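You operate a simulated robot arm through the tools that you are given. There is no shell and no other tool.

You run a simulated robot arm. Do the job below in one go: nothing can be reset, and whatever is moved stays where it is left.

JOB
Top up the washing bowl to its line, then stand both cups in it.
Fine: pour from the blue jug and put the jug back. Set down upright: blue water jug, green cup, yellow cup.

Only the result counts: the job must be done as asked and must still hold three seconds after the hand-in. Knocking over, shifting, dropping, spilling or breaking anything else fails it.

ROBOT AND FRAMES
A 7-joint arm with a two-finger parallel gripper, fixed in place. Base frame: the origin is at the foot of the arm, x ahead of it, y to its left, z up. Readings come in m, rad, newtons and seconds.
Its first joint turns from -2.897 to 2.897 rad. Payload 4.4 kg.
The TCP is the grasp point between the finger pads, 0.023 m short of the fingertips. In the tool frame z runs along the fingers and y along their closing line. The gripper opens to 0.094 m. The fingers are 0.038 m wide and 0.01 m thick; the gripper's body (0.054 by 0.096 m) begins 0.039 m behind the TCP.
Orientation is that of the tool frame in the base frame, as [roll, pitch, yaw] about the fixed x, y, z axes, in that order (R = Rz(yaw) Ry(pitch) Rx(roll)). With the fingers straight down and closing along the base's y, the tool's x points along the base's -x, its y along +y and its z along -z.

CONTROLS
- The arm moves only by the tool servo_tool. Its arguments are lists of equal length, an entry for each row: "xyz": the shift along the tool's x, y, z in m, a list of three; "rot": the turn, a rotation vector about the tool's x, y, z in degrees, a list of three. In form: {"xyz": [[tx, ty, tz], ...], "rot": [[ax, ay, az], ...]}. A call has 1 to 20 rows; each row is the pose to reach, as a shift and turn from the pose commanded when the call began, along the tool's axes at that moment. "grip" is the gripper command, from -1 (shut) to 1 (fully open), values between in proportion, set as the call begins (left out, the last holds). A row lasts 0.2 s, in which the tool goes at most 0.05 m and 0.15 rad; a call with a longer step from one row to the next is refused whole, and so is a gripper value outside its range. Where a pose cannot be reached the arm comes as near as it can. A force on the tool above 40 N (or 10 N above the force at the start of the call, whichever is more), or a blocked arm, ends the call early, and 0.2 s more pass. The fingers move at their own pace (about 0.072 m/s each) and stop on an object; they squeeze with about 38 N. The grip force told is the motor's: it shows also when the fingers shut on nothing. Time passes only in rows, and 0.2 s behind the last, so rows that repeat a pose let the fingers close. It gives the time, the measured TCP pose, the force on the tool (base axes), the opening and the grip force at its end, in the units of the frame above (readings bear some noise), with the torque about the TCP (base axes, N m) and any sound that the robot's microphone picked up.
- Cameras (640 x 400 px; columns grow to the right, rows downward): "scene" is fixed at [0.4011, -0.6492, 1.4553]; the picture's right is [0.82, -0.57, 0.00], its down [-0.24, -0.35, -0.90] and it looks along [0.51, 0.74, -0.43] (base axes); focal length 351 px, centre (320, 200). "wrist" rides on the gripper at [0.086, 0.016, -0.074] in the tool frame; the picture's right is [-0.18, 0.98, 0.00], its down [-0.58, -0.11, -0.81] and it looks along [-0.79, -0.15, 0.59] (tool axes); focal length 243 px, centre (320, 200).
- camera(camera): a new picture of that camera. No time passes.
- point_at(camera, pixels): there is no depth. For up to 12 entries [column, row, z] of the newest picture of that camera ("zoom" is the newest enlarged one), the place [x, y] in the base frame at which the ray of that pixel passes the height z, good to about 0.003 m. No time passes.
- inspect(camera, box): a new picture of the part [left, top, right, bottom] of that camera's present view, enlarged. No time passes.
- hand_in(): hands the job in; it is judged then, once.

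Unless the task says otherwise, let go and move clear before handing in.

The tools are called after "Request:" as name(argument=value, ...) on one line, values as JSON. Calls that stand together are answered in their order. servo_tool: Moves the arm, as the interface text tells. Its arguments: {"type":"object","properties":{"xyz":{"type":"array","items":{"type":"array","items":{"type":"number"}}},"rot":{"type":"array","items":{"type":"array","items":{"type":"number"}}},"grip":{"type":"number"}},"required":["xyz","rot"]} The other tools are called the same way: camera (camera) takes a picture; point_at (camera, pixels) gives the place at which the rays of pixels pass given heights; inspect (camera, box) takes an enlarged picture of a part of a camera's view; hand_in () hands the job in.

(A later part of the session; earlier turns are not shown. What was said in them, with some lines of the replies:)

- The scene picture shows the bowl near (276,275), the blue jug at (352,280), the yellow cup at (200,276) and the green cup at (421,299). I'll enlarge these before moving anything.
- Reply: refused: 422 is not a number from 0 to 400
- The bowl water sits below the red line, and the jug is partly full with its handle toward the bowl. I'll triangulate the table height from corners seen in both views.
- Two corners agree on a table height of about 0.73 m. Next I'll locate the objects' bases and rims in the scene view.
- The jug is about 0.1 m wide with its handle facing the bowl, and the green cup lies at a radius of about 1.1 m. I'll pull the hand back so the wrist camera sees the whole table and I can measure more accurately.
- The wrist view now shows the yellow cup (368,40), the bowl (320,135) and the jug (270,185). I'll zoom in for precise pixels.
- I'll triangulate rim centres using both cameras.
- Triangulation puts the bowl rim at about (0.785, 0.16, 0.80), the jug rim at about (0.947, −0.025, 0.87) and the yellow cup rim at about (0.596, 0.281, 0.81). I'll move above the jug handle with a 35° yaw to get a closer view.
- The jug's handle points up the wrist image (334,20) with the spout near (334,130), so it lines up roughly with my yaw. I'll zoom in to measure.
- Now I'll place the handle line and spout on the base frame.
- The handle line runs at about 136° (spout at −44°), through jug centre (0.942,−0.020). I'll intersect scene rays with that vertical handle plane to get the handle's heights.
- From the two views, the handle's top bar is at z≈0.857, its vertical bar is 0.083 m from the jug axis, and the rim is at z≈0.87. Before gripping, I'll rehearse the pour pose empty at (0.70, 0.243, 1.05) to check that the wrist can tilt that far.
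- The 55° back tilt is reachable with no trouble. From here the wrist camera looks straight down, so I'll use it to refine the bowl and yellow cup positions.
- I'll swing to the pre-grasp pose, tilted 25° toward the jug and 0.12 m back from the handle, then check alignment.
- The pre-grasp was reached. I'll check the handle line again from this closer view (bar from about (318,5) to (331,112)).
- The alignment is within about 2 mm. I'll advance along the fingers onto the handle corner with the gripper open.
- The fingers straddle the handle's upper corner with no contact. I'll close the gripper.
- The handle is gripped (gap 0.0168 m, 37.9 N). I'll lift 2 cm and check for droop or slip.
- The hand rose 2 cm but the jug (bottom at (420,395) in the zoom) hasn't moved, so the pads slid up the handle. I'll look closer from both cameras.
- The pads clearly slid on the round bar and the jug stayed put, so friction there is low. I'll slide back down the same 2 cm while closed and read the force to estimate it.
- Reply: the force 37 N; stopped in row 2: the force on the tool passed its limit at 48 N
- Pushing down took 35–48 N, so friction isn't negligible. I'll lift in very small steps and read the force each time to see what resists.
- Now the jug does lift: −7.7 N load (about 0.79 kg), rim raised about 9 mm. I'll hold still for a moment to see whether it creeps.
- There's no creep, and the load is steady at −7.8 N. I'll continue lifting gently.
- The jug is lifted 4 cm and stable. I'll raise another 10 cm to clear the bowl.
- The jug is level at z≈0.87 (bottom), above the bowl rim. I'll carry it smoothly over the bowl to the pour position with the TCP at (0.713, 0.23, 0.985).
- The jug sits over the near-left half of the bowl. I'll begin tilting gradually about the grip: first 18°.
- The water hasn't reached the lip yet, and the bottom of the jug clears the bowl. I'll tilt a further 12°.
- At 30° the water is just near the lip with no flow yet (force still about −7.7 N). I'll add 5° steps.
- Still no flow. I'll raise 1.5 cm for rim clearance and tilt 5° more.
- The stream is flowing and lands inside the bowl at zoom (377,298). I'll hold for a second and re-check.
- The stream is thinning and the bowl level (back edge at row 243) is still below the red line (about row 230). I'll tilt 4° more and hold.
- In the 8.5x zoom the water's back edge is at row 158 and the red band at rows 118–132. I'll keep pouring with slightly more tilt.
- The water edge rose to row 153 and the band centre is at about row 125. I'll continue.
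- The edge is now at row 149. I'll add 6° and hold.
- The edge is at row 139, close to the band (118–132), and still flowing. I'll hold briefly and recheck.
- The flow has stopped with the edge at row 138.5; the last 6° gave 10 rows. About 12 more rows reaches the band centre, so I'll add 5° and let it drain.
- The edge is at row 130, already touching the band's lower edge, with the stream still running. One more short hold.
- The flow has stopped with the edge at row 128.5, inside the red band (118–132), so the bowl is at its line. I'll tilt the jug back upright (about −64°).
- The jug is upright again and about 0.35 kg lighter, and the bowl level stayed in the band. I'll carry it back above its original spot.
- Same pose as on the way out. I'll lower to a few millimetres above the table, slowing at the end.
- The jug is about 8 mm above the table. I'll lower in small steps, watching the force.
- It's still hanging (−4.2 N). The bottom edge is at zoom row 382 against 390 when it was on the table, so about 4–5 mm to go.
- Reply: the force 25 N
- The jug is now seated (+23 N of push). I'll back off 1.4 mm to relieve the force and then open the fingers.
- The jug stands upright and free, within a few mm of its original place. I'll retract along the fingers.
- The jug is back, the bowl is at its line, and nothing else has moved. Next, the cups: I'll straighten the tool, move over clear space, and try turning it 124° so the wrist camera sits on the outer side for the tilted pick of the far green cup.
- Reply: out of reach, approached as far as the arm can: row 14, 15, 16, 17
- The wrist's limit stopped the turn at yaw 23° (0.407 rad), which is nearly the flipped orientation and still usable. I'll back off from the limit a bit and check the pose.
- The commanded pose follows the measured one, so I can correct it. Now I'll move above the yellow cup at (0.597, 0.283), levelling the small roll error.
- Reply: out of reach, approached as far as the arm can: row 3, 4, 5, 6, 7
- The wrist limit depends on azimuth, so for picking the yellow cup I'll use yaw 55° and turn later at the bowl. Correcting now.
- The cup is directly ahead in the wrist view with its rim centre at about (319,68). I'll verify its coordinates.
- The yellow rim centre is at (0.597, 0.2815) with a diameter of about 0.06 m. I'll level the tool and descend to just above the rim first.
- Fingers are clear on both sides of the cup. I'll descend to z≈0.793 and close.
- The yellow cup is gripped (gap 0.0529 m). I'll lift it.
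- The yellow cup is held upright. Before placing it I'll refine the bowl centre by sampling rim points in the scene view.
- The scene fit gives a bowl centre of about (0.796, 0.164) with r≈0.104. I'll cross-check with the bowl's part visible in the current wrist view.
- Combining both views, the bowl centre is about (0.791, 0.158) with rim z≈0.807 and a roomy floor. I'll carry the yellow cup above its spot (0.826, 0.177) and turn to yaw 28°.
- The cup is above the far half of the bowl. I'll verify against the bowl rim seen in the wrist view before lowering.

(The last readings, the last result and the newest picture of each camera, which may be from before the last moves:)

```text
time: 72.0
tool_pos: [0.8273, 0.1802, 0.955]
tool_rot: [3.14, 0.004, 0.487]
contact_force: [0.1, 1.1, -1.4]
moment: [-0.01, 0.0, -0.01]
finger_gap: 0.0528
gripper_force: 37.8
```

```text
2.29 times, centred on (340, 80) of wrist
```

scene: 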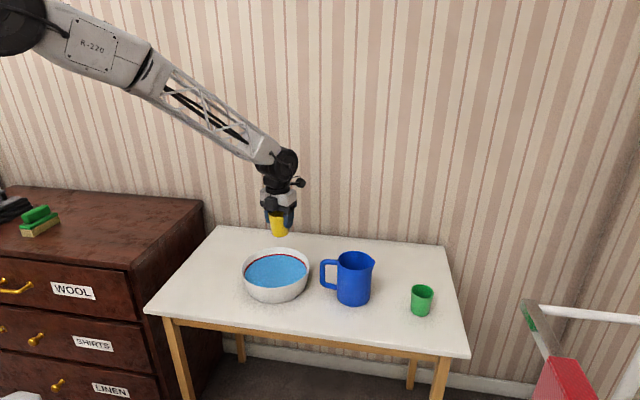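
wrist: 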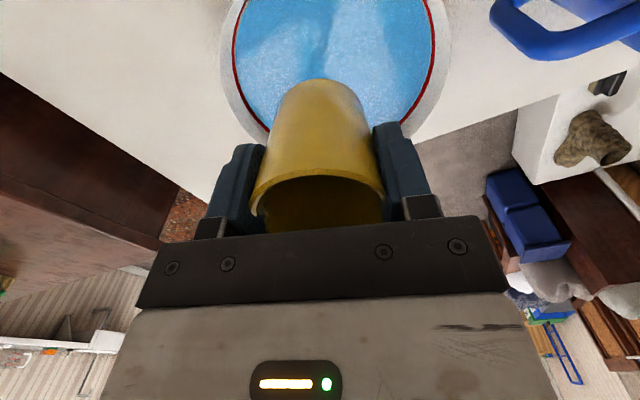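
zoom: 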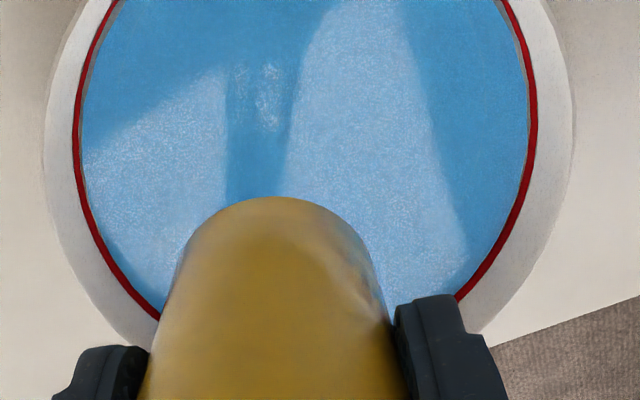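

That fit gives the bowl centre at (0.795, 0.155), consistent. I'll lower the yellow cup into the far half with a small lateral trim.

Request:
servo_tool(xyz=[[-0.001, 0.002, 0.01], [-0.001, 0.004, 0.03], [-0.001, 0.004, 0.055], [-0.001, 0.004, 0.08], [-0.001, 0.004, 0.1], [-0.001, 0.004, 0.115], [-0.001, 0.004, 0.125], [-0.001, 0.004, 0.132], [-0.001, 0.004, 0.138], [-0.001, 0.004, 0.142], [-0.001, 0.004, 0.142]], rot=[[0, 0, 0], [0, 0, 0], [0, 0, 0], [0, 0, 0], [0, 0, 0], [0, 0, 0], [0, 0, 0], [0, 0, 0], [0, 0, 0], [0, 0, 0], [0, 0, 0]])

Request:
inspect(camera="scene", box=[220, 200, 340, 310])

Request:
camera(camera="wrist")

```text
time: 74.4
tool_pos: [0.8279, 0.1736, 0.813]
tool_rot: [3.141, 0.005, 0.486]
contact_force: [0.8, 0.3, -0.8]
moment: [0.04, -0.02, 0.03]
finger_gap: 0.0529
gripper_force: 37.7
```

```text
3.64 times, centred on (280, 255) of scene
```

zoom: 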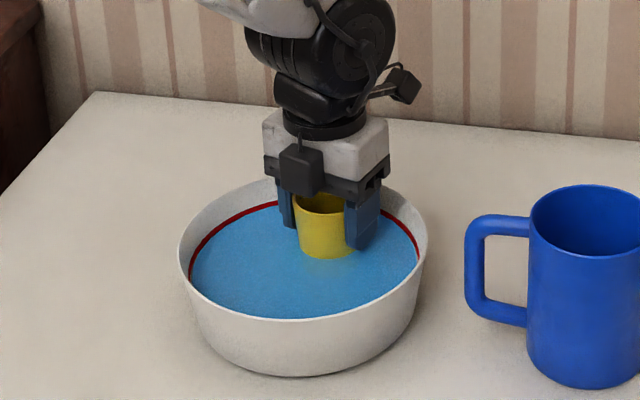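

```text
taken
```

wrist: 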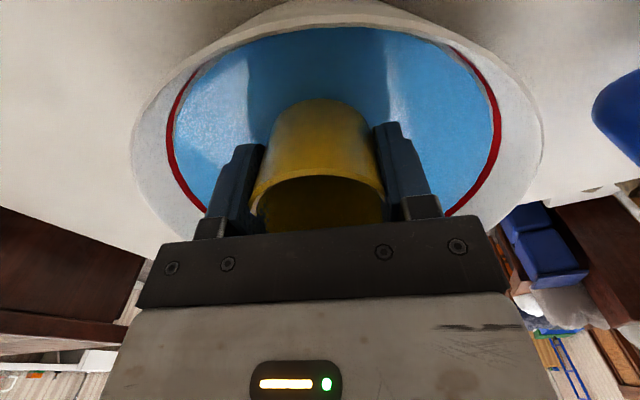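

The cup's bottom is in the water with no contact yet. I'll continue in small steps until it touches the floor.

Request:
servo_tool(xyz=[[0, 0, 0.003], [0, 0, 0.005], [0, 0, 0.005]], rot=[[0, 0, 0], [0, 0, 0], [0, 0, 0]])

Request:
servo_tool(xyz=[[0, 0, 0.002], [0, 0, 0.004], [0, 0, 0.004]], rot=[[0, 0, 0], [0, 0, 0], [0, 0, 0]])

```text
time: 75.2
tool_pos: [0.8278, 0.1737, 0.8078]
tool_rot: [3.14, 0.005, 0.486]
contact_force: [0.0, 0.3, -1.2]
moment: [0.01, 0.02, 0.01]
finger_gap: 0.0528
gripper_force: 38.0
```

```text
time: 76.0
tool_pos: [0.8278, 0.1739, 0.8038]
tool_rot: [3.14, 0.005, 0.487]
contact_force: [0.3, 0.2, -1.7]
moment: [0.01, 0.0, 0.0]
finger_gap: 0.0532
gripper_force: 38.4
```

Still no floor contact at z 0.804. I'll keep going in 2 mm steps.

Request:
servo_tool(xyz=[[0, 0, 0.002], [0, 0, 0.002]], rot=[[0, 0, 0], [0, 0, 0]])

Request:
servo_tool(xyz=[[0, 0, 0.002], [0, 0, 0.002]], rot=[[0, 0, 0], [0, 0, 0]])

Request:
inspect(camera="scene", box=[220, 200, 340, 310])

```text
time: 76.6
tool_pos: [0.8279, 0.1742, 0.802]
tool_rot: [3.138, 0.005, 0.486]
contact_force: [0.4, 0.7, -0.6]
moment: [0.01, 0.01, 0.02]
finger_gap: 0.053
gripper_force: 38.1
```

```text
time: 77.2
tool_pos: [0.8276, 0.1735, 0.7997]
tool_rot: [3.14, 0.004, 0.486]
contact_force: [0.6, 0.1, -1.0]
moment: [-0.02, 0.02, -0.02]
finger_gap: 0.0529
gripper_force: 38.1
```

```text
3.64 times, centred on (280, 255) of scene
```

zoom: 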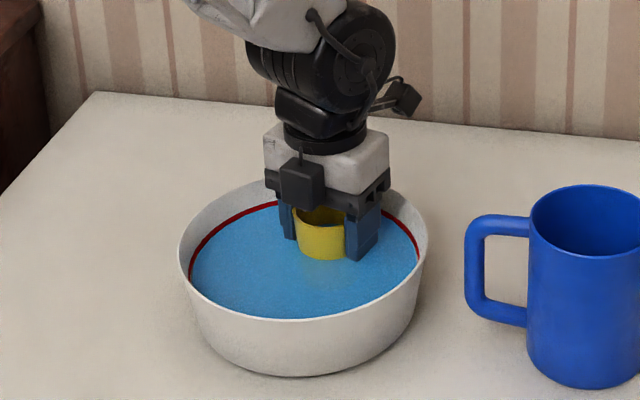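

Still free at z 0.7997. Continuing in 1.5 mm steps.

Request:
servo_tool(xyz=[[0, 0, 0.0015], [0, 0, 0.0015]], rot=[[0, 0, 0], [0, 0, 0]])

Request:
servo_tool(xyz=[[0, 0, 0.0015], [0, 0, 0.0015]], rot=[[0, 0, 0], [0, 0, 0]])

```text
time: 77.8
tool_pos: [0.8275, 0.1739, 0.798]
tool_rot: [3.139, 0.007, 0.485]
contact_force: [1.0, 0.1, -1.9]
moment: [-0.01, 0.03, -0.01]
finger_gap: 0.0527
gripper_force: 38.4
```

```text
time: 78.4
tool_pos: [0.8278, 0.173, 0.7984]
tool_rot: [-3.141, 0.004, 0.486]
contact_force: [-1.9, -4.1, 16.4]
moment: [-0.14, 0.23, 0.06]
finger_gap: 0.0527
gripper_force: 37.8
```

Floor contact (+16 N) at z 0.798. I'll relieve it slightly and then open partially to 0.078 m, which stays inside the bowl.

Request:
servo_tool(xyz=[[0, 0, -0.001], [0, 0, -0.001]], rot=[[0, 0, 0], [0, 0, 0]])

Request:
servo_tool(xyz=[[0, 0, 0], [0, 0, 0], [0, 0, 0]], rot=[[0, 0, 0], [0, 0, 0], [0, 0, 0]], grip=0.66)

Request:
inspect(camera="scene", box=[220, 200, 340, 310])

Request:
camera(camera="wrist")

```text
time: 79.0
tool_pos: [0.8277, 0.1741, 0.7976]
tool_rot: [3.14, 0.004, 0.486]
contact_force: [3.4, 1.8, 10.0]
moment: [0.15, -0.16, -0.03]
finger_gap: 0.0528
gripper_force: 38.4
```

```text
time: 79.8
tool_pos: [0.8278, 0.1736, 0.7979]
tool_rot: [3.14, 0.006, 0.488]
contact_force: [0.5, -0.2, 0.4]
moment: [0.0, -0.05, 0.02]
finger_gap: 0.078
gripper_force: 0.1
```

```text
3.64 times, centred on (280, 255) of scene
```

zoom: 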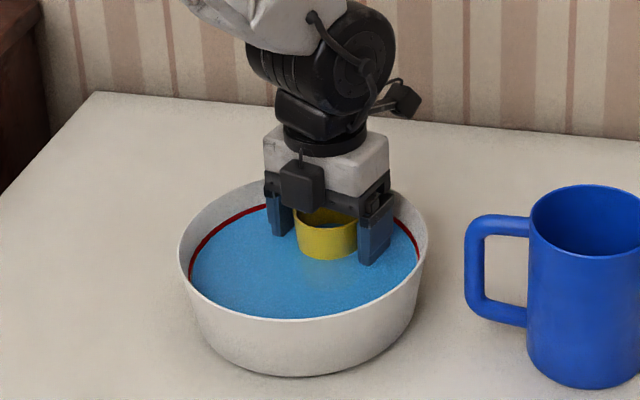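

```text
taken
```

wrist: 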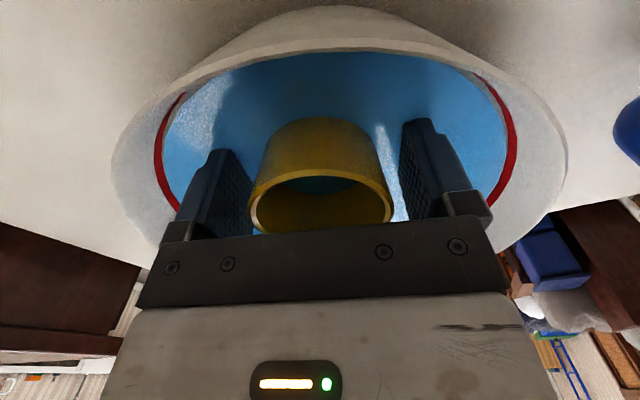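

The yellow cup stands free in the bowl. I'll raise the hand straight up.

Request:
servo_tool(xyz=[[0, 0, -0.015], [0, 0, -0.04], [0, 0, -0.08], [0, 0, -0.12], [0, 0, -0.16], [0, 0, -0.2], [0, 0, -0.2]], rot=[[0, 0, 0], [0, 0, 0], [0, 0, 0], [0, 0, 0], [0, 0, 0], [0, 0, 0], [0, 0, 0]])

Request:
inspect(camera="scene", box=[236, 243, 316, 305])

Request:
camera(camera="wrist")

```text
time: 81.4
tool_pos: [0.8274, 0.1765, 1.0001]
tool_rot: [3.142, 0.009, 0.486]
contact_force: [0.8, 0.7, 0.4]
moment: [0.03, 0.01, -0.01]
finger_gap: 0.0782
gripper_force: 0.1
```

```text
6.45 times, centred on (276, 274) of scene
```

zoom: 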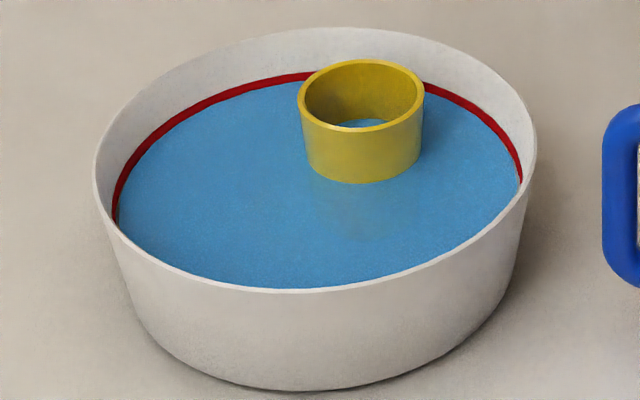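

```text
taken
```

wrist: 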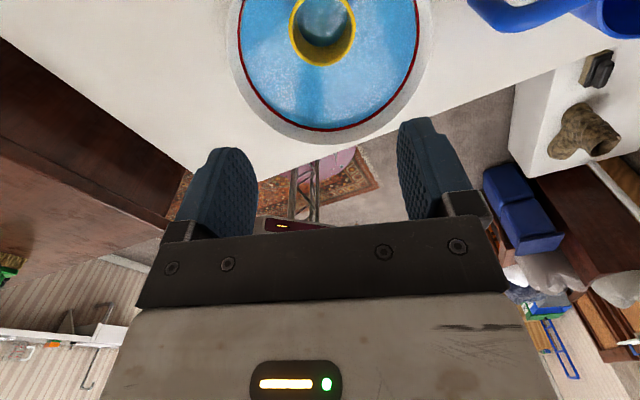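

The yellow cup stands steadily in the bowl and the level hasn't changed. Next the green cup: I'll fly high over to its near side, turning to yaw 8°, then tilt outward.

Request:
servo_tool(xyz=[[-0.005, 0.03, -0.02], [-0.011, 0.07, -0.04], [-0.017, 0.11, -0.06], [-0.023, 0.15, -0.06], [-0.029, 0.19, -0.06], [-0.035, 0.23, -0.06], [-0.041, 0.27, -0.06], [-0.047, 0.31, -0.06], [-0.053, 0.35, -0.06], [-0.0576, 0.3726, -0.06], [-0.0576, 0.3726, -0.06]], rot=[[0, 0, 0], [0, 0, 2], [0, 0, 4], [0, 0, 7], [0, 0, 10], [0, 0, 13], [0, 0, 16], [0, 0, 18], [0, 0, 19.8], [0, 0, 19.8], [0, 0, 19.8]], grip=1)

Request:
servo_tool(xyz=[[0.01, 0, 0.01], [0.02, 0, 0.03], [0.03, 0, 0.06], [0.04, 0, 0.09], [0.05, 0, 0.12], [0.058, 0, 0.147], [0.058, 0, 0.147]], rot=[[0, 5, 0], [0, 11, 0], [0, 17, 0], [0, 23, 0], [0, 28, 0], [0, 30, 0], [0, 30, 0]])

Request:
camera(camera="scene")

Request:
camera(camera="wrist")

```text
time: 83.8
tool_pos: [0.9532, -0.1802, 1.0602]
tool_rot: [3.14, 0.006, 0.141]
contact_force: [0.7, 0.3, 0.8]
moment: [0.03, 0.01, 0.04]
finger_gap: 0.0941
gripper_force: 0.1
```

```text
time: 85.4
tool_pos: [1.0083, -0.1738, 0.9121]
tool_rot: [3.139, -0.519, 0.142]
contact_force: [-0.2, 1.4, -0.2]
moment: [-0.01, -0.02, 0.0]
finger_gap: 0.0938
gripper_force: 0.1
```

```text
taken
```

scene: 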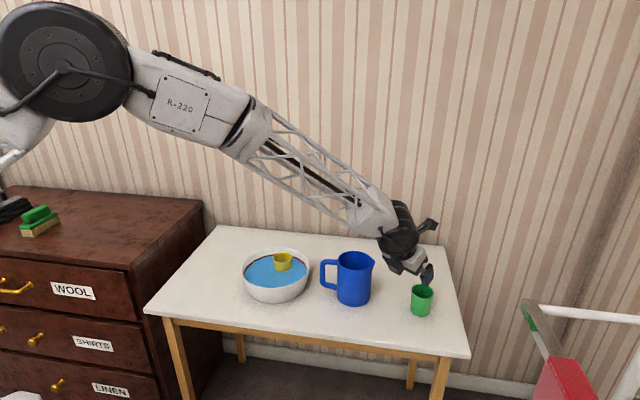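

```text
taken
```

wrist: 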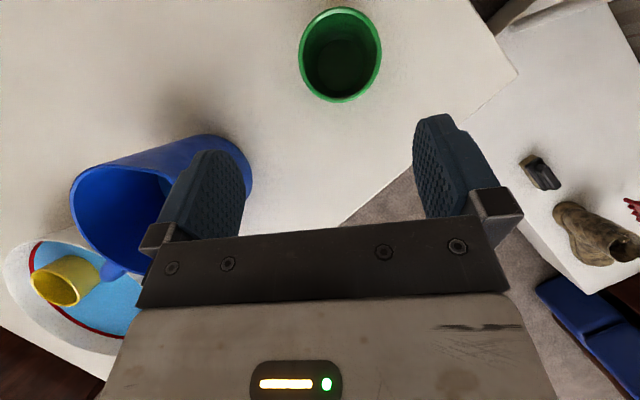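

The tilted pre-grasp is reachable and the green cup's rim appears centred at about (340,54) in the wrist view. I'll measure it.

Request:
inspect(camera="wrist", box=[280, 0, 400, 110])

Request:
point_at(camera="wrist", pixels=[[340, 54, 0.813], [299, 54, 0.813], [382, 50, 0.813], [340, 102, 0.813], [340, 8, 0.813], [340, 54, 0.803]])

Request:
inspect(camera="scene", box=[360, 190, 460, 320])

```text
3.64 times, centred on (340, 55) of wrist
```

zoom: 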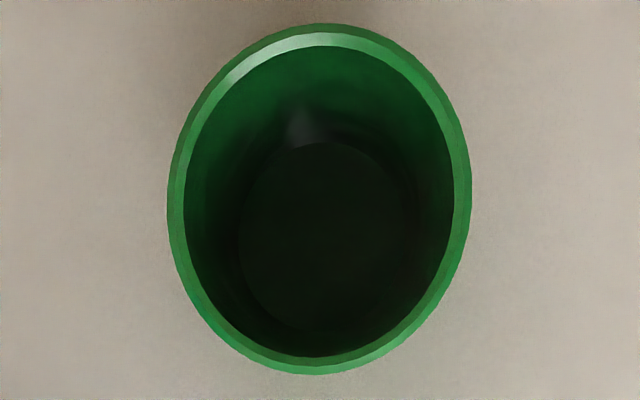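

```text
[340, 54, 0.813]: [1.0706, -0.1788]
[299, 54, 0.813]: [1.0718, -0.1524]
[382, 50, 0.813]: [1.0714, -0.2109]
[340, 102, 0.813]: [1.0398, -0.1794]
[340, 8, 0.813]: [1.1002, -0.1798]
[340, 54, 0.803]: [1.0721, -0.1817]
```

```text
3.08 times, centred on (410, 255) of scene
```

zoom: 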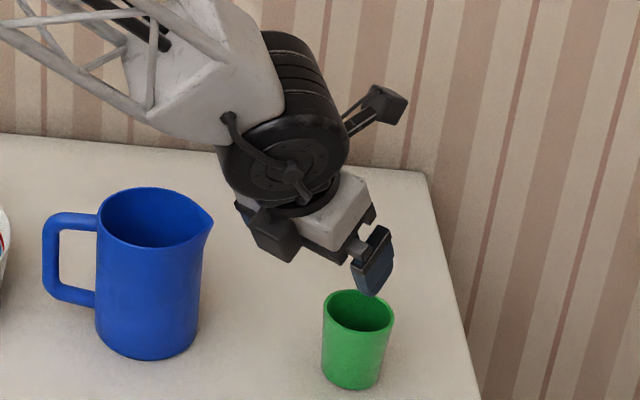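

The green cup centre is (1.071, −0.180). I'll trim 15 mm sideways and advance along the fingers to just short of the grasp.

Request:
servo_tool(xyz=[[0, 0.008, 0.005], [-0.001, 0.0149, 0.02], [-0.002, 0.0149, 0.045], [-0.002, 0.0149, 0.07], [-0.0024, 0.0149, 0.085], [-0.0024, 0.0149, 0.085]], rot=[[0, 0, 0], [0, 0, 0], [0, 0, 0], [0, 0, 0], [0, 0, 0], [0, 0, 0]])

Request:
camera(camera="wrist")

Request:
inspect(camera="scene", box=[360, 210, 460, 320])

```text
time: 86.8
tool_pos: [1.0505, -0.1828, 0.8368]
tool_rot: [3.139, -0.519, 0.144]
contact_force: [0.3, 0.5, 0.0]
moment: [0.02, -0.03, 0.0]
finger_gap: 0.0939
gripper_force: 0.1
```

```text
taken
```

wrist: 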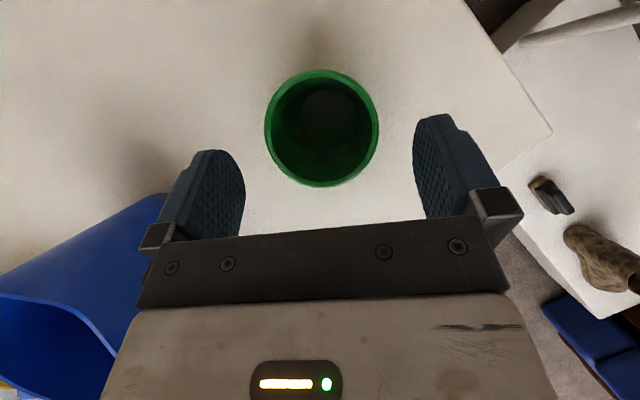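

```text
3.64 times, centred on (410, 265) of scene
```

zoom: 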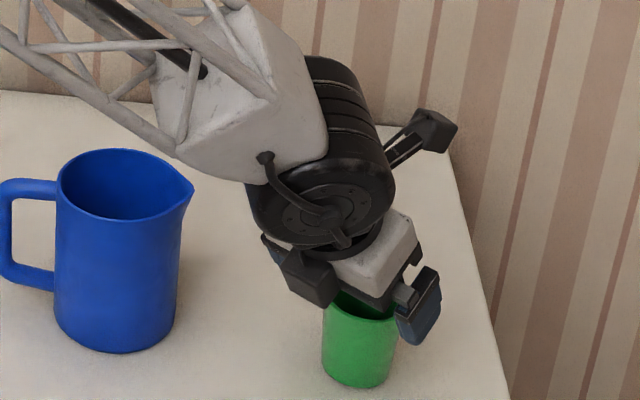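

The cup sits between the fingers. I note the small black box on the underside of the gripper, so I'll grip a little higher (TCP z≈0.806). Verifying centring first.

Request:
point_at(camera="wrist", pixels=[[321, 127, 0.813], [265, 127, 0.813], [379, 127, 0.813], [321, 70, 0.813], [325, 187, 0.813]])

Request:
inspect(camera="wrist", box=[200, 50, 450, 230])

```text
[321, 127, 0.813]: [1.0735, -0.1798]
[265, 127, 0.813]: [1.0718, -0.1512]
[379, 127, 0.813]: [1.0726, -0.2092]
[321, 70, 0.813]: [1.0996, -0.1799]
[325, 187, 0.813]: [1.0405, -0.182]
```

```text
2.22 times, centred on (325, 140) of wrist
```

zoom: 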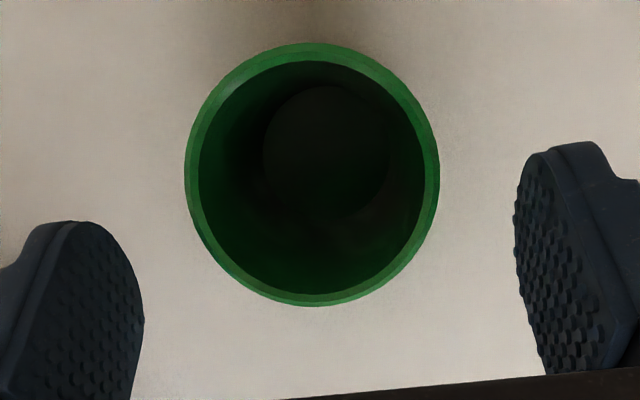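

Centred within 1 mm. Final advance of 37 mm to z≈0.806.

Request:
servo_tool(xyz=[[0.001, 0, 0.012], [0.002, 0, 0.025], [0.0026, 0, 0.037], [0.0026, 0, 0.037]], rot=[[0, 0, 0], [0, 0, 0], [0, 0, 0], [0, 0, 0]])

Request:
camera(camera="wrist")

Request:
inspect(camera="scene", box=[380, 230, 460, 320])

```text
time: 87.8
tool_pos: [1.0713, -0.1807, 0.8056]
tool_rot: [3.138, -0.519, 0.143]
contact_force: [0.1, -1.1, 0.5]
moment: [-0.04, -0.01, 0.02]
finger_gap: 0.0942
gripper_force: 0.2
```

```text
taken
```

wrist: 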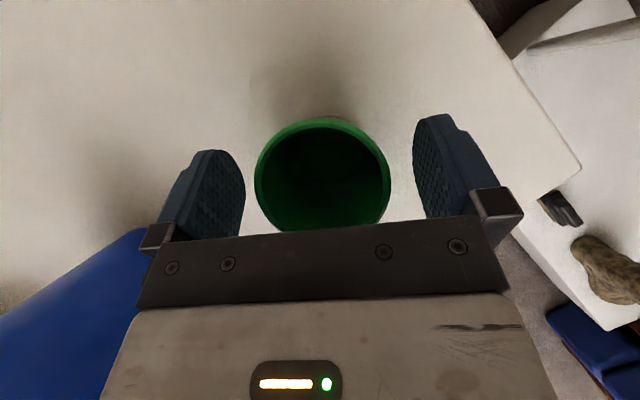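

```text
4.44 times, centred on (420, 275) of scene
```

zoom: 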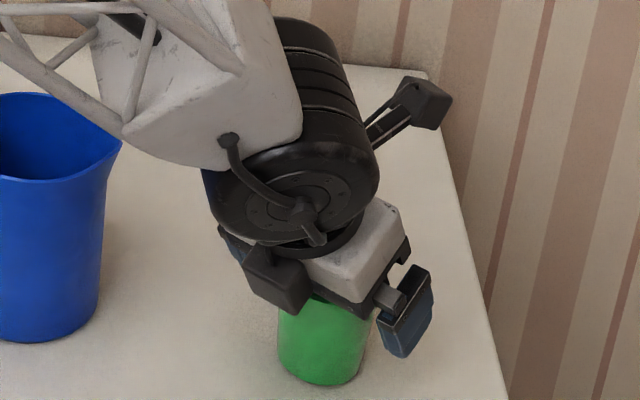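

No contact, and the cup is centred between the pads. Closing.

Request:
servo_tool(xyz=[[0, 0, 0], [0, 0, 0], [0, 0, 0], [0, 0, 0]], rot=[[0, 0, 0], [0, 0, 0], [0, 0, 0], [0, 0, 0]], grip=-1)

Request:
servo_tool(xyz=[[0.0015, 0, -0.0026], [0.004, 0, -0.0069], [0.0075, 0, -0.013], [0.0125, 0, -0.0217], [0.0125, 0, -0.0217]], rot=[[0, 0, 0], [0, 0, 0], [0, 0, 0], [0, 0, 0], [0, 0, 0]])

Request:
inspect(camera="scene", box=[380, 230, 460, 320])

Request:
camera(camera="wrist")

```text
time: 88.8
tool_pos: [1.0701, -0.1794, 0.8056]
tool_rot: [3.137, -0.518, 0.144]
contact_force: [0.2, 0.5, 0.2]
moment: [0.05, -0.04, -0.01]
finger_gap: 0.06
gripper_force: 37.9
```

```text
time: 90.0
tool_pos: [1.0707, -0.1801, 0.8303]
tool_rot: [3.137, -0.518, 0.142]
contact_force: [-0.3, 0.6, -1.6]
moment: [-0.01, -0.02, 0.0]
finger_gap: 0.0605
gripper_force: 37.8
```

```text
4.44 times, centred on (420, 275) of scene
```

zoom: 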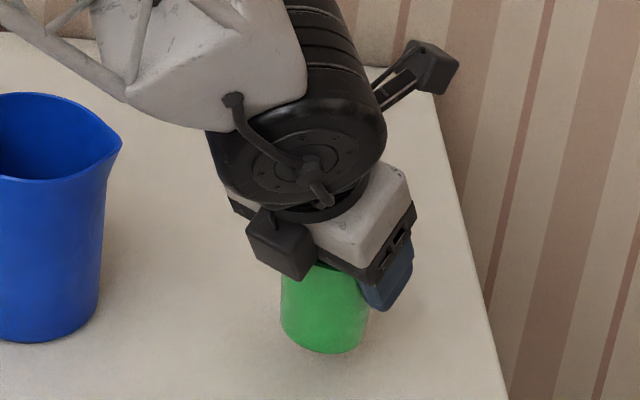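

```text
taken
```

wrist: 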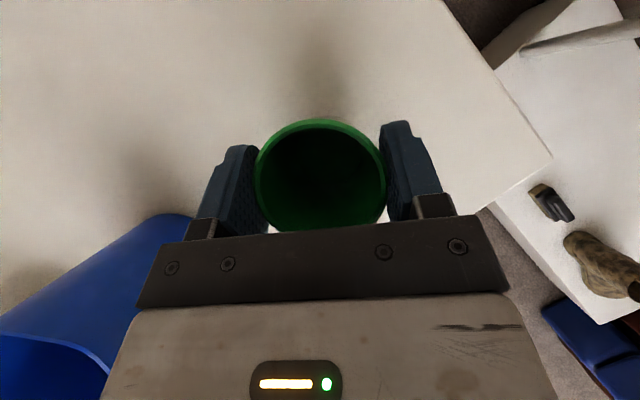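

The green cup is held upright (gap 0.060 m). I'll lift it, then draw it back in front of the jug while rising to stay well clear of it.

Request:
servo_tool(xyz=[[0.005, 0, -0.0087], [0.0149, 0, -0.0261], [0.0273, 0, -0.0478], [0.0397, 0, -0.0695], [0.0496, 0, -0.0869], [0.0496, 0, -0.0869]], rot=[[0, 0, 0], [0, 0, 0], [0, 0, 0], [0, 0, 0], [0, 0, 0], [0, 0, 0]])

Request:
servo_tool(xyz=[[-0.0079, -0.0006, -0.0085], [-0.0236, -0.0017, -0.0255], [-0.0424, -0.003, -0.0459], [-0.0612, -0.0044, -0.0663], [-0.0801, -0.0057, -0.0868], [-0.0989, -0.0071, -0.1072], [-0.1178, -0.0084, -0.1276], [-0.1366, -0.0097, -0.148], [-0.1507, -0.0108, -0.1633], [-0.157, -0.0112, -0.1701], [-0.157, -0.0112, -0.1701]], rot=[[0, 0, 0], [0, 0, 0], [0, 0, 0], [0, 0, 0], [0, 0, 0], [0, 0, 0], [0, 0, 0], [0, 0, 0], [0, 0, 0], [0, 0, 0], [0, 0, 0]])

Request:
camera(camera="scene")

Request:
camera(camera="wrist")

```text
time: 91.4
tool_pos: [1.0694, -0.1797, 0.9316]
tool_rot: [3.14, -0.519, 0.143]
contact_force: [0.6, -0.9, -2.0]
moment: [-0.02, -0.02, 0.04]
finger_gap: 0.0601
gripper_force: 37.4
```

```text
time: 93.8
tool_pos: [0.8512, -0.1985, 1.0016]
tool_rot: [3.138, -0.518, 0.144]
contact_force: [0.1, 0.9, -1.7]
moment: [0.0, -0.01, -0.01]
finger_gap: 0.06
gripper_force: 37.7
```

```text
taken
```

scene: 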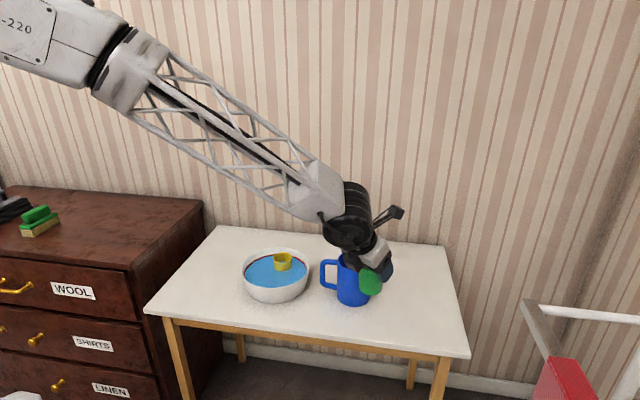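

```text
taken
```

wrist: 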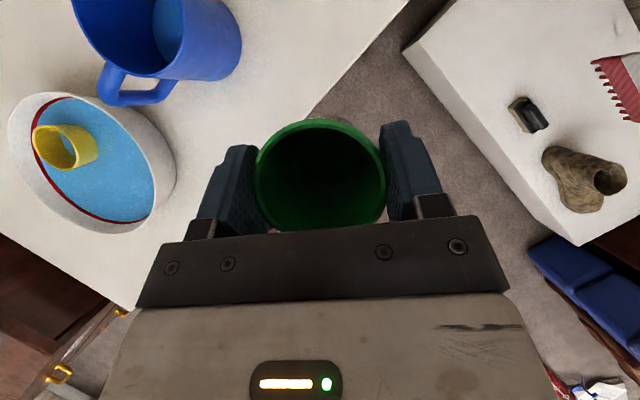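

The cup is carried clear in front of the jug. I'll check that it's still upright in the grip.

Request:
inspect(camera="scene", box=[320, 220, 420, 310])

```text
4.44 times, centred on (370, 265) of scene
```

zoom: 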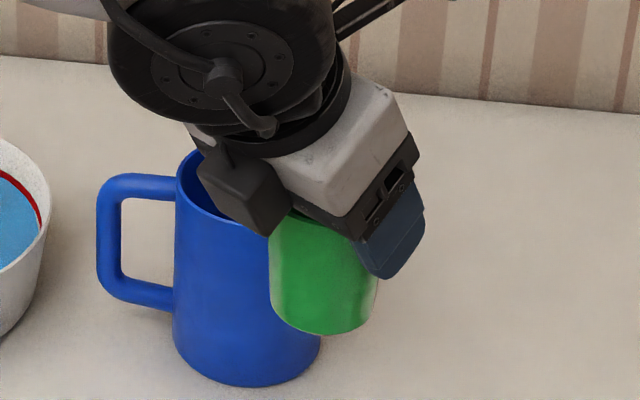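

The cup is still upright. I'll move above the near half of the bowl at (0.759, 0.137) while yawing to 28°.

Request:
servo_tool(xyz=[[-0.0015, -0.0138, -0.0009], [-0.0046, -0.0414, -0.0026], [-0.0084, -0.0759, -0.0048], [-0.0122, -0.1104, -0.0069], [-0.0161, -0.1449, -0.0091], [-0.0199, -0.1795, -0.0113], [-0.0237, -0.214, -0.0135], [-0.0275, -0.2485, -0.0156], [-0.0313, -0.283, -0.0178], [-0.0348, -0.3141, -0.0198], [-0.0371, -0.3348, -0.0211], [-0.0382, -0.3451, -0.0217], [-0.0382, -0.3451, -0.0217]], rot=[[0, 0, 0], [0.99, 0, -1.74], [1.98, 0, -3.48], [2.97, 0, -5.22], [3.96, 0, -6.96], [4.95, 0, -8.7], [5.94, 0, -10.44], [6.93, 0, -12.18], [7.92, 0, -13.92], [8.91, 0, -15.66], [9.9, 0, -17.4], [9.9, 0, -17.4], [9.9, 0, -17.4]])

Request:
camera(camera="scene")

Request:
inspect(camera="scene", box=[220, 190, 340, 310])

Request:
camera(camera="wrist")

```text
time: 96.6
tool_pos: [0.7583, 0.1364, 0.9993]
tool_rot: [3.139, -0.516, 0.492]
contact_force: [0.5, 0.0, -1.7]
moment: [0.0, -0.03, -0.03]
finger_gap: 0.0602
gripper_force: 37.9
```

```text
taken
```

scene: 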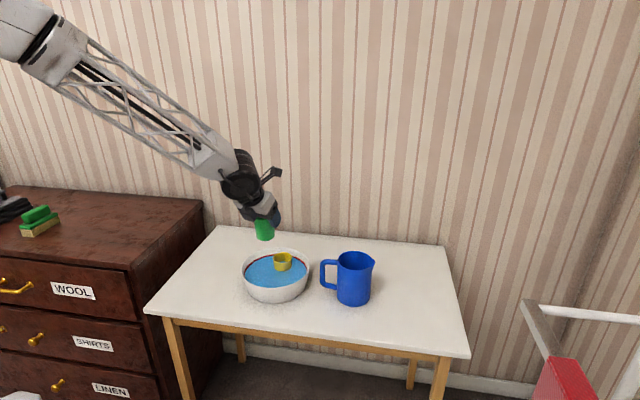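

```text
3.33 times, centred on (280, 250) of scene
```

zoom: 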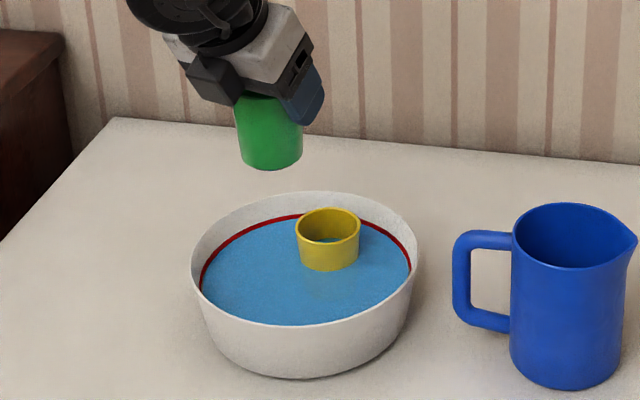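

```text
taken
```

wrist: 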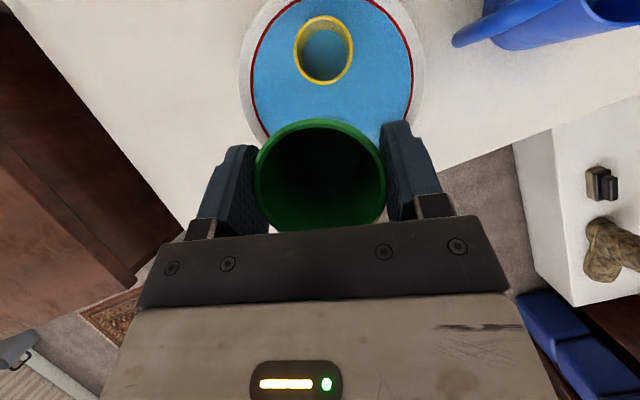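

Everything is visible here: the yellow rim at (324,50) and the bowl rim edges at (241,60) and (424,55). I'll confirm positions before lowering.

Request:
point_at(camera="wrist", pixels=[[324, 50, 0.817], [294, 50, 0.817], [353, 50, 0.817], [322, 84, 0.817], [322, 16, 0.817], [240, 60, 0.806], [425, 60, 0.806], [250, 120, 0.806], [250, 15, 0.806], [410, 15, 0.806]])

```text
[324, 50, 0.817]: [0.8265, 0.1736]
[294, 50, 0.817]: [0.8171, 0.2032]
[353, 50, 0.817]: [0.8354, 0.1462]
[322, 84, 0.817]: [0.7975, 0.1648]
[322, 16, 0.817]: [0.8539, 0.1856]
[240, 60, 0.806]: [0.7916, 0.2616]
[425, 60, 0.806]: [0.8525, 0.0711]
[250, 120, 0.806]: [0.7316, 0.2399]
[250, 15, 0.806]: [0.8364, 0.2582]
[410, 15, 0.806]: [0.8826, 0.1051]
```

The bowl centre is confirmed at (0.794, 0.157) and yellow at (0.826, 0.174), so the green spot leaves about 17 mm between the cups. I'll lower partway and inspect clearances.

Request:
servo_tool(xyz=[[-0.0074, 0, 0.013], [-0.0197, 0, 0.0348], [-0.0321, 0, 0.0565], [-0.0444, 0, 0.0783], [-0.0543, 0, 0.0957], [-0.0617, 0, 0.1087], [-0.0641, 0, 0.1131], [-0.0641, 0, 0.1131]], rot=[[0, 0, 0], [0, 0, 0], [0, 0, 0], [0, 0, 0], [0, 0, 0], [0, 0, 0], [0, 0, 0], [0, 0, 0]])

Request:
inspect(camera="scene", box=[220, 200, 340, 310])

Request:
camera(camera="wrist")

```text
time: 98.4
tool_pos: [0.76, 0.1351, 0.8687]
tool_rot: [3.139, -0.517, 0.492]
contact_force: [-0.2, -0.6, -0.6]
moment: [0.01, -0.03, 0.03]
finger_gap: 0.0602
gripper_force: 37.8
```

```text
3.64 times, centred on (280, 255) of scene
```

zoom: 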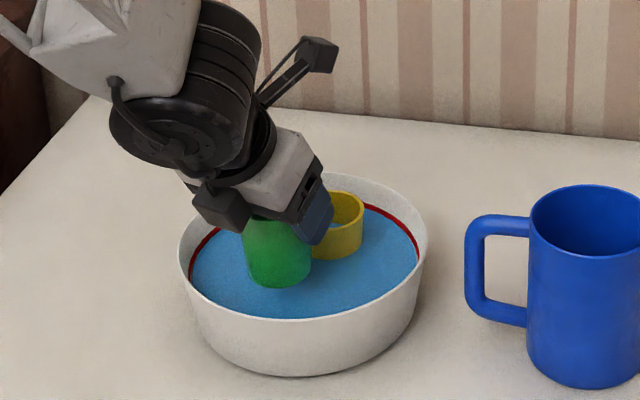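

```text
taken
```

wrist: 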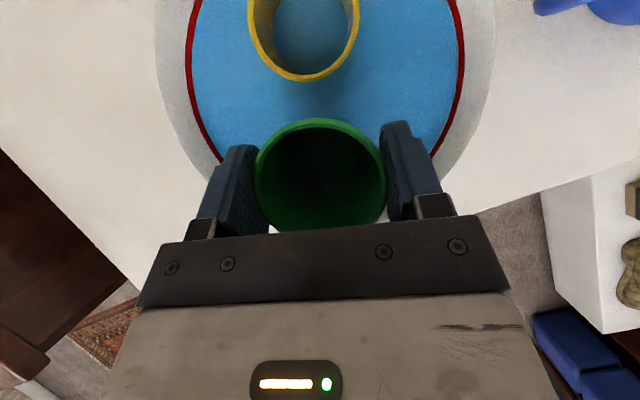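

The green cup is over the water. I want to be sure the black box under the gripper clears the bowl rim, so I'll locate it in 3D from its pixels.

Request:
inspect(camera="scene", box=[250, 230, 300, 270])

Request:
inspect(camera="scene", box=[235, 225, 300, 275])

```text
10.00 times, centred on (275, 250) of scene
```

zoom: 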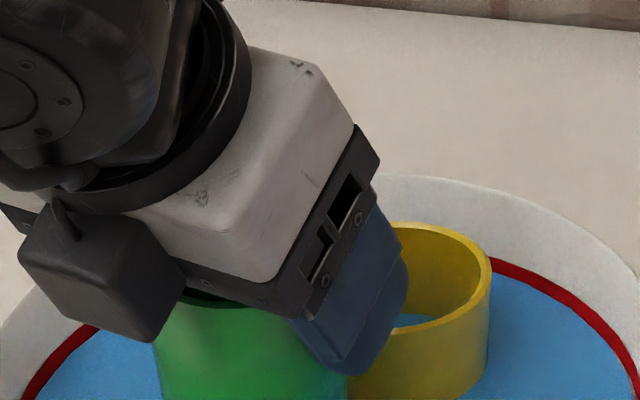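

```text
8.00 times, centred on (268, 250) of scene
```

zoom: 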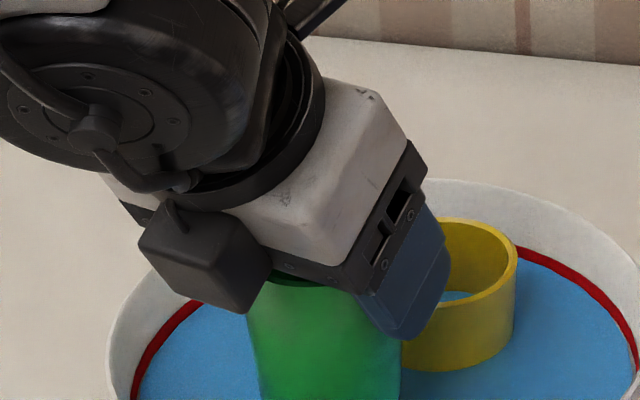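

Request:
point_at(camera="zoom", pixels=[[240, 312, 0.84], [240, 312, 0.9], [141, 250, 0.86], [141, 250, 0.92], [272, 262, 0.86], [272, 262, 0.92], [245, 205, 0.88], [245, 205, 0.94]])

```text
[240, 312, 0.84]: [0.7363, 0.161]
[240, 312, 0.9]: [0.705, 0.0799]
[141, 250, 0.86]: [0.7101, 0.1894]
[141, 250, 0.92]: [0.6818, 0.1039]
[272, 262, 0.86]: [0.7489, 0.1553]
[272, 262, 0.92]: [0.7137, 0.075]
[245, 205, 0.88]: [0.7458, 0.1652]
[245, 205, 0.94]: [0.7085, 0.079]
```

The box's lowest point works out about 28 mm above the TCP, so at the final height it clears the rim by about 3 cm. I'll continue lowering.

Request:
servo_tool(xyz=[[-0.0059, 0, 0.0104], [-0.0123, 0, 0.0217], [-0.0173, 0, 0.0304], [-0.0212, 0, 0.0374], [-0.0242, 0, 0.0426], [-0.0242, 0, 0.0426]], rot=[[0, 0, 0], [0, 0, 0], [0, 0, 0], [0, 0, 0], [0, 0, 0], [0, 0, 0]])

Request:
inspect(camera="scene", box=[220, 200, 340, 310])

Request:
camera(camera="wrist")

```text
time: 99.8
tool_pos: [0.7594, 0.1361, 0.8213]
tool_rot: [3.138, -0.518, 0.492]
contact_force: [-0.3, 0.0, -0.8]
moment: [0.03, 0.04, 0.0]
finger_gap: 0.0603
gripper_force: 37.8
```

```text
3.64 times, centred on (280, 255) of scene
```

zoom: 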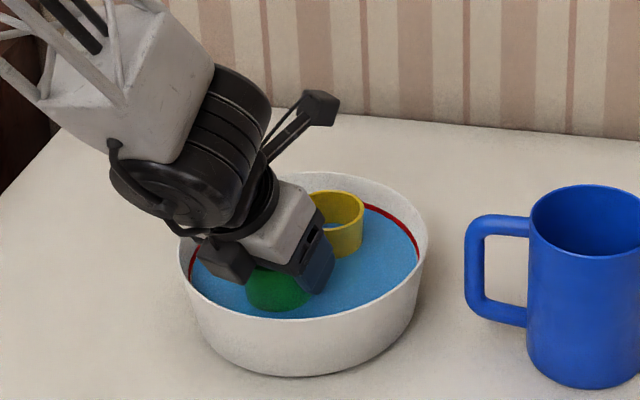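

```text
taken
```

wrist: 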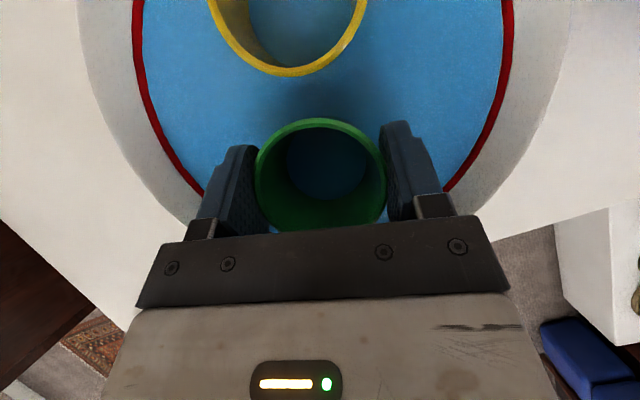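

No contact so far. I'll go down in small steps to find the floor.

Request:
servo_tool(xyz=[[-0.0015, 0, 0.0026], [-0.0025, 0, 0.0044], [-0.0025, 0, 0.0044]], rot=[[0, 0, 0], [0, 0, 0], [0, 0, 0]])

Request:
servo_tool(xyz=[[-0.001, 0, 0.0017], [-0.001, 0, 0.0017]], rot=[[0, 0, 0], [0, 0, 0]])

Request:
servo_tool(xyz=[[-0.0007, 0, 0.0013], [-0.0007, 0, 0.0013]], rot=[[0, 0, 0], [0, 0, 0]])

```text
time: 100.6
tool_pos: [0.7587, 0.1356, 0.8165]
tool_rot: [3.138, -0.516, 0.491]
contact_force: [-0.2, 0.1, -1.6]
moment: [0.01, 0.0, 0.03]
finger_gap: 0.0599
gripper_force: 38.0
```

```text
time: 101.2
tool_pos: [0.758, 0.1365, 0.8148]
tool_rot: [3.137, -0.518, 0.494]
contact_force: [-0.5, 0.4, -0.8]
moment: [0.02, -0.01, 0.0]
finger_gap: 0.0601
gripper_force: 38.3
```

```text
time: 101.8
tool_pos: [0.7585, 0.1365, 0.8124]
tool_rot: [3.137, -0.516, 0.491]
contact_force: [0.1, 0.3, -1.1]
moment: [0.01, 0.0, -0.02]
finger_gap: 0.0601
gripper_force: 37.8
```

Still free at z 0.8124; the expected contact is about 0.811. Another 1 mm or so.

Request:
servo_tool(xyz=[[-0.0006, 0, 0.001], [-0.0006, 0, 0.001]], rot=[[0, 0, 0], [0, 0, 0]])

Request:
servo_tool(xyz=[[-0.0006, 0, 0.001], [-0.0006, 0, 0.001]], rot=[[0, 0, 0], [0, 0, 0]])

```text
time: 102.4
tool_pos: [0.7584, 0.1361, 0.8115]
tool_rot: [3.137, -0.518, 0.493]
contact_force: [-0.6, 0.5, -1.6]
moment: [0.01, 0.04, -0.02]
finger_gap: 0.06
gripper_force: 38.3
```

```text
time: 103.0
tool_pos: [0.7603, 0.1352, 0.81]
tool_rot: [3.136, -0.518, 0.495]
contact_force: [-0.9, 0.7, 4.3]
moment: [0.12, 0.06, 0.02]
finger_gap: 0.0603
gripper_force: 38.8
```

Light floor contact (+4.3 N). I'll open the fingers partially.

Request:
servo_tool(xyz=[[0, 0, 0], [0, 0, 0], [0, 0, 0]], rot=[[0, 0, 0], [0, 0, 0], [0, 0, 0]], grip=0.7)

Request:
camera(camera="wrist")

Request:
inspect(camera="scene", box=[220, 200, 340, 310])

```text
time: 103.8
tool_pos: [0.7591, 0.1368, 0.8113]
tool_rot: [3.138, -0.516, 0.493]
contact_force: [0.3, -0.2, -0.4]
moment: [0.0, 0.01, -0.03]
finger_gap: 0.0798
gripper_force: 0.0
```

```text
taken
```

wrist: 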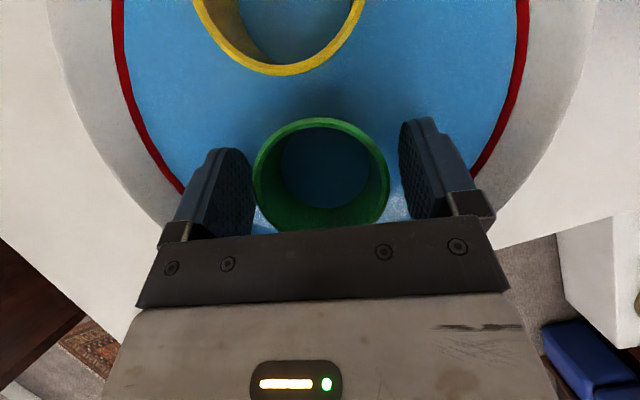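

```text
3.64 times, centred on (280, 255) of scene
```

zoom: 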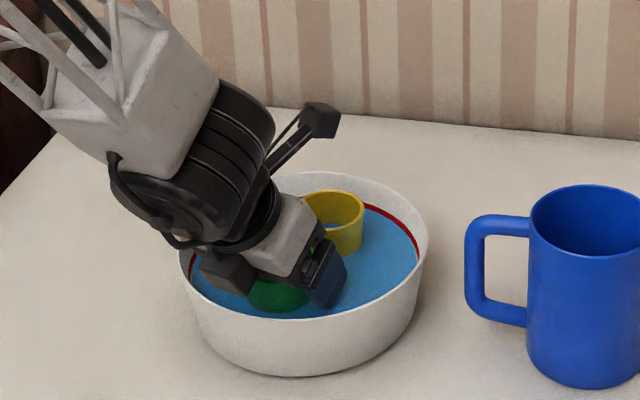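

The green cup stands free between the opened fingers. I'll retract along the finger axis, up and back.

Request:
servo_tool(xyz=[[0, 0, -0.01], [0, 0, -0.03], [0, 0, -0.06], [0, 0, -0.1], [0, 0, -0.14], [0, 0, -0.18], [0, 0, -0.22], [0, 0, -0.22]], rot=[[0, 0, 0], [0, 0, 0], [0, 0, 0], [0, 0, 0], [0, 0, 0], [0, 0, 0], [0, 0, 0], [0, 0, 0]])

Request:
camera(camera="scene")

Request:
inspect(camera="scene", box=[236, 243, 316, 305])

Request:
camera(camera="wrist")

```text
time: 105.6
tool_pos: [0.6643, 0.0849, 0.9997]
tool_rot: [3.138, -0.516, 0.492]
contact_force: [-0.7, -0.9, -0.5]
moment: [0.01, -0.02, 0.02]
finger_gap: 0.0799
gripper_force: 0.0
```

```text
taken
```

scene: 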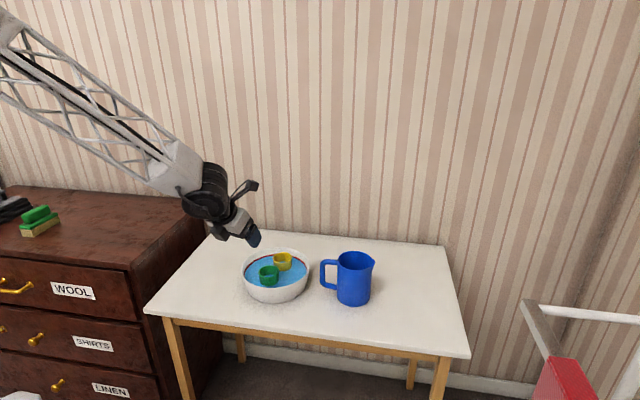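

```text
6.45 times, centred on (276, 274) of scene
```

zoom: 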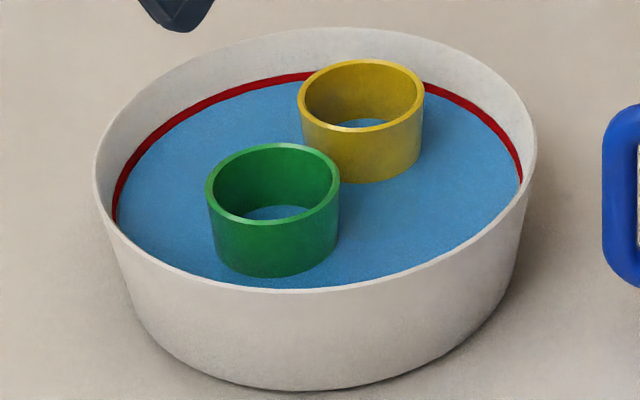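

```text
taken
```

wrist: 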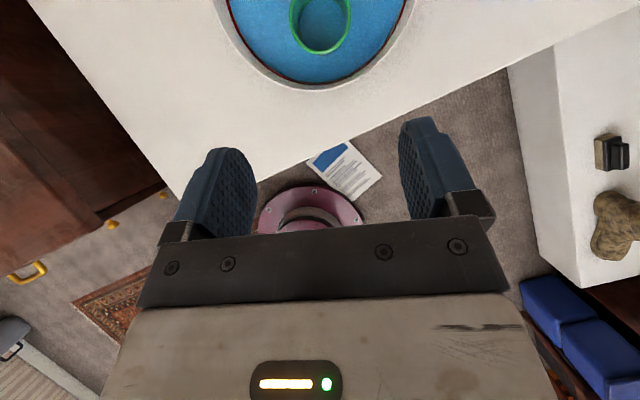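

Both cups stand upright in the bowl, the water meets the red band, and the jug is upright at its place. I'll raise the arm well clear and take a last look.

Request:
servo_tool(xyz=[[0, 0, -0.04], [0, 0, -0.08], [0, 0, -0.12], [0, 0, -0.15], [0, 0, -0.15], [0, 0, -0.15]], rot=[[0, 0, 0], [0, 0, 0], [0, 0, 0], [0, 0, 0], [0, 0, 0], [0, 0, 0]])

Request:
inspect(camera="scene", box=[240, 240, 315, 287])

Request:
camera(camera="scene")

```text
time: 107.0
tool_pos: [0.5971, 0.0495, 1.13]
tool_rot: [3.137, -0.518, 0.494]
contact_force: [-0.5, 0.5, -0.8]
moment: [0.01, 0.02, 0.02]
finger_gap: 0.0797
gripper_force: 0.0
```

```text
8.51 times, centred on (278, 264) of scene
```

zoom: 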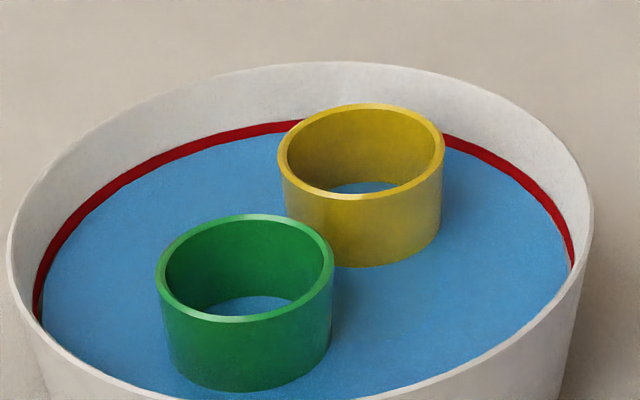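

```text
taken
```

scene: 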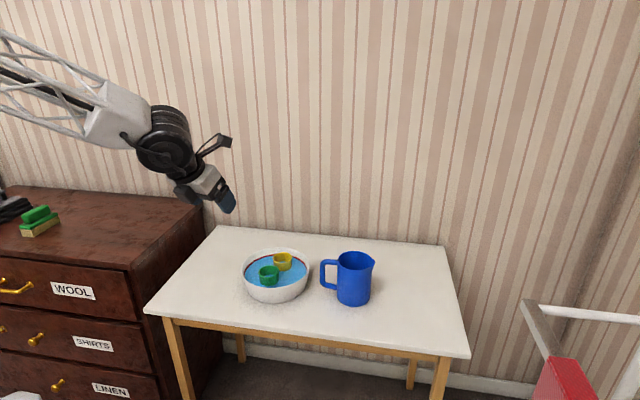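

The water edge lies on the red band all round, the green cup (269,275) and yellow cup (283,262) stand upright in the bowl, and the jug (353,280) is upright back in its place. The arm is clear, so I'm handing in.

Request:
hand_in()

```text
The job is handed in.
```

The washing bowl is topped up to its red line, and both cups are standing upright in it. The blue jug is upright and back within a few millimetres of where it started. I handed the job in, but no verdict came back.

- **Water level:** the surface sits inside the red band all the way round, about 1.5 mm below the band's centre. It did not change when the cups went in.
- **Cups:** the yellow cup is in the far half of the bowl and the green cup in the near half, about 17 mm apart. Both are resting on the bottom.
- **Jug:** on the first try the grip slid up the handle and the jug stayed on the table. The second lift held.

I saw no spills, and nothing else on the table moved. The arm was empty and well clear of everything before I handed in.
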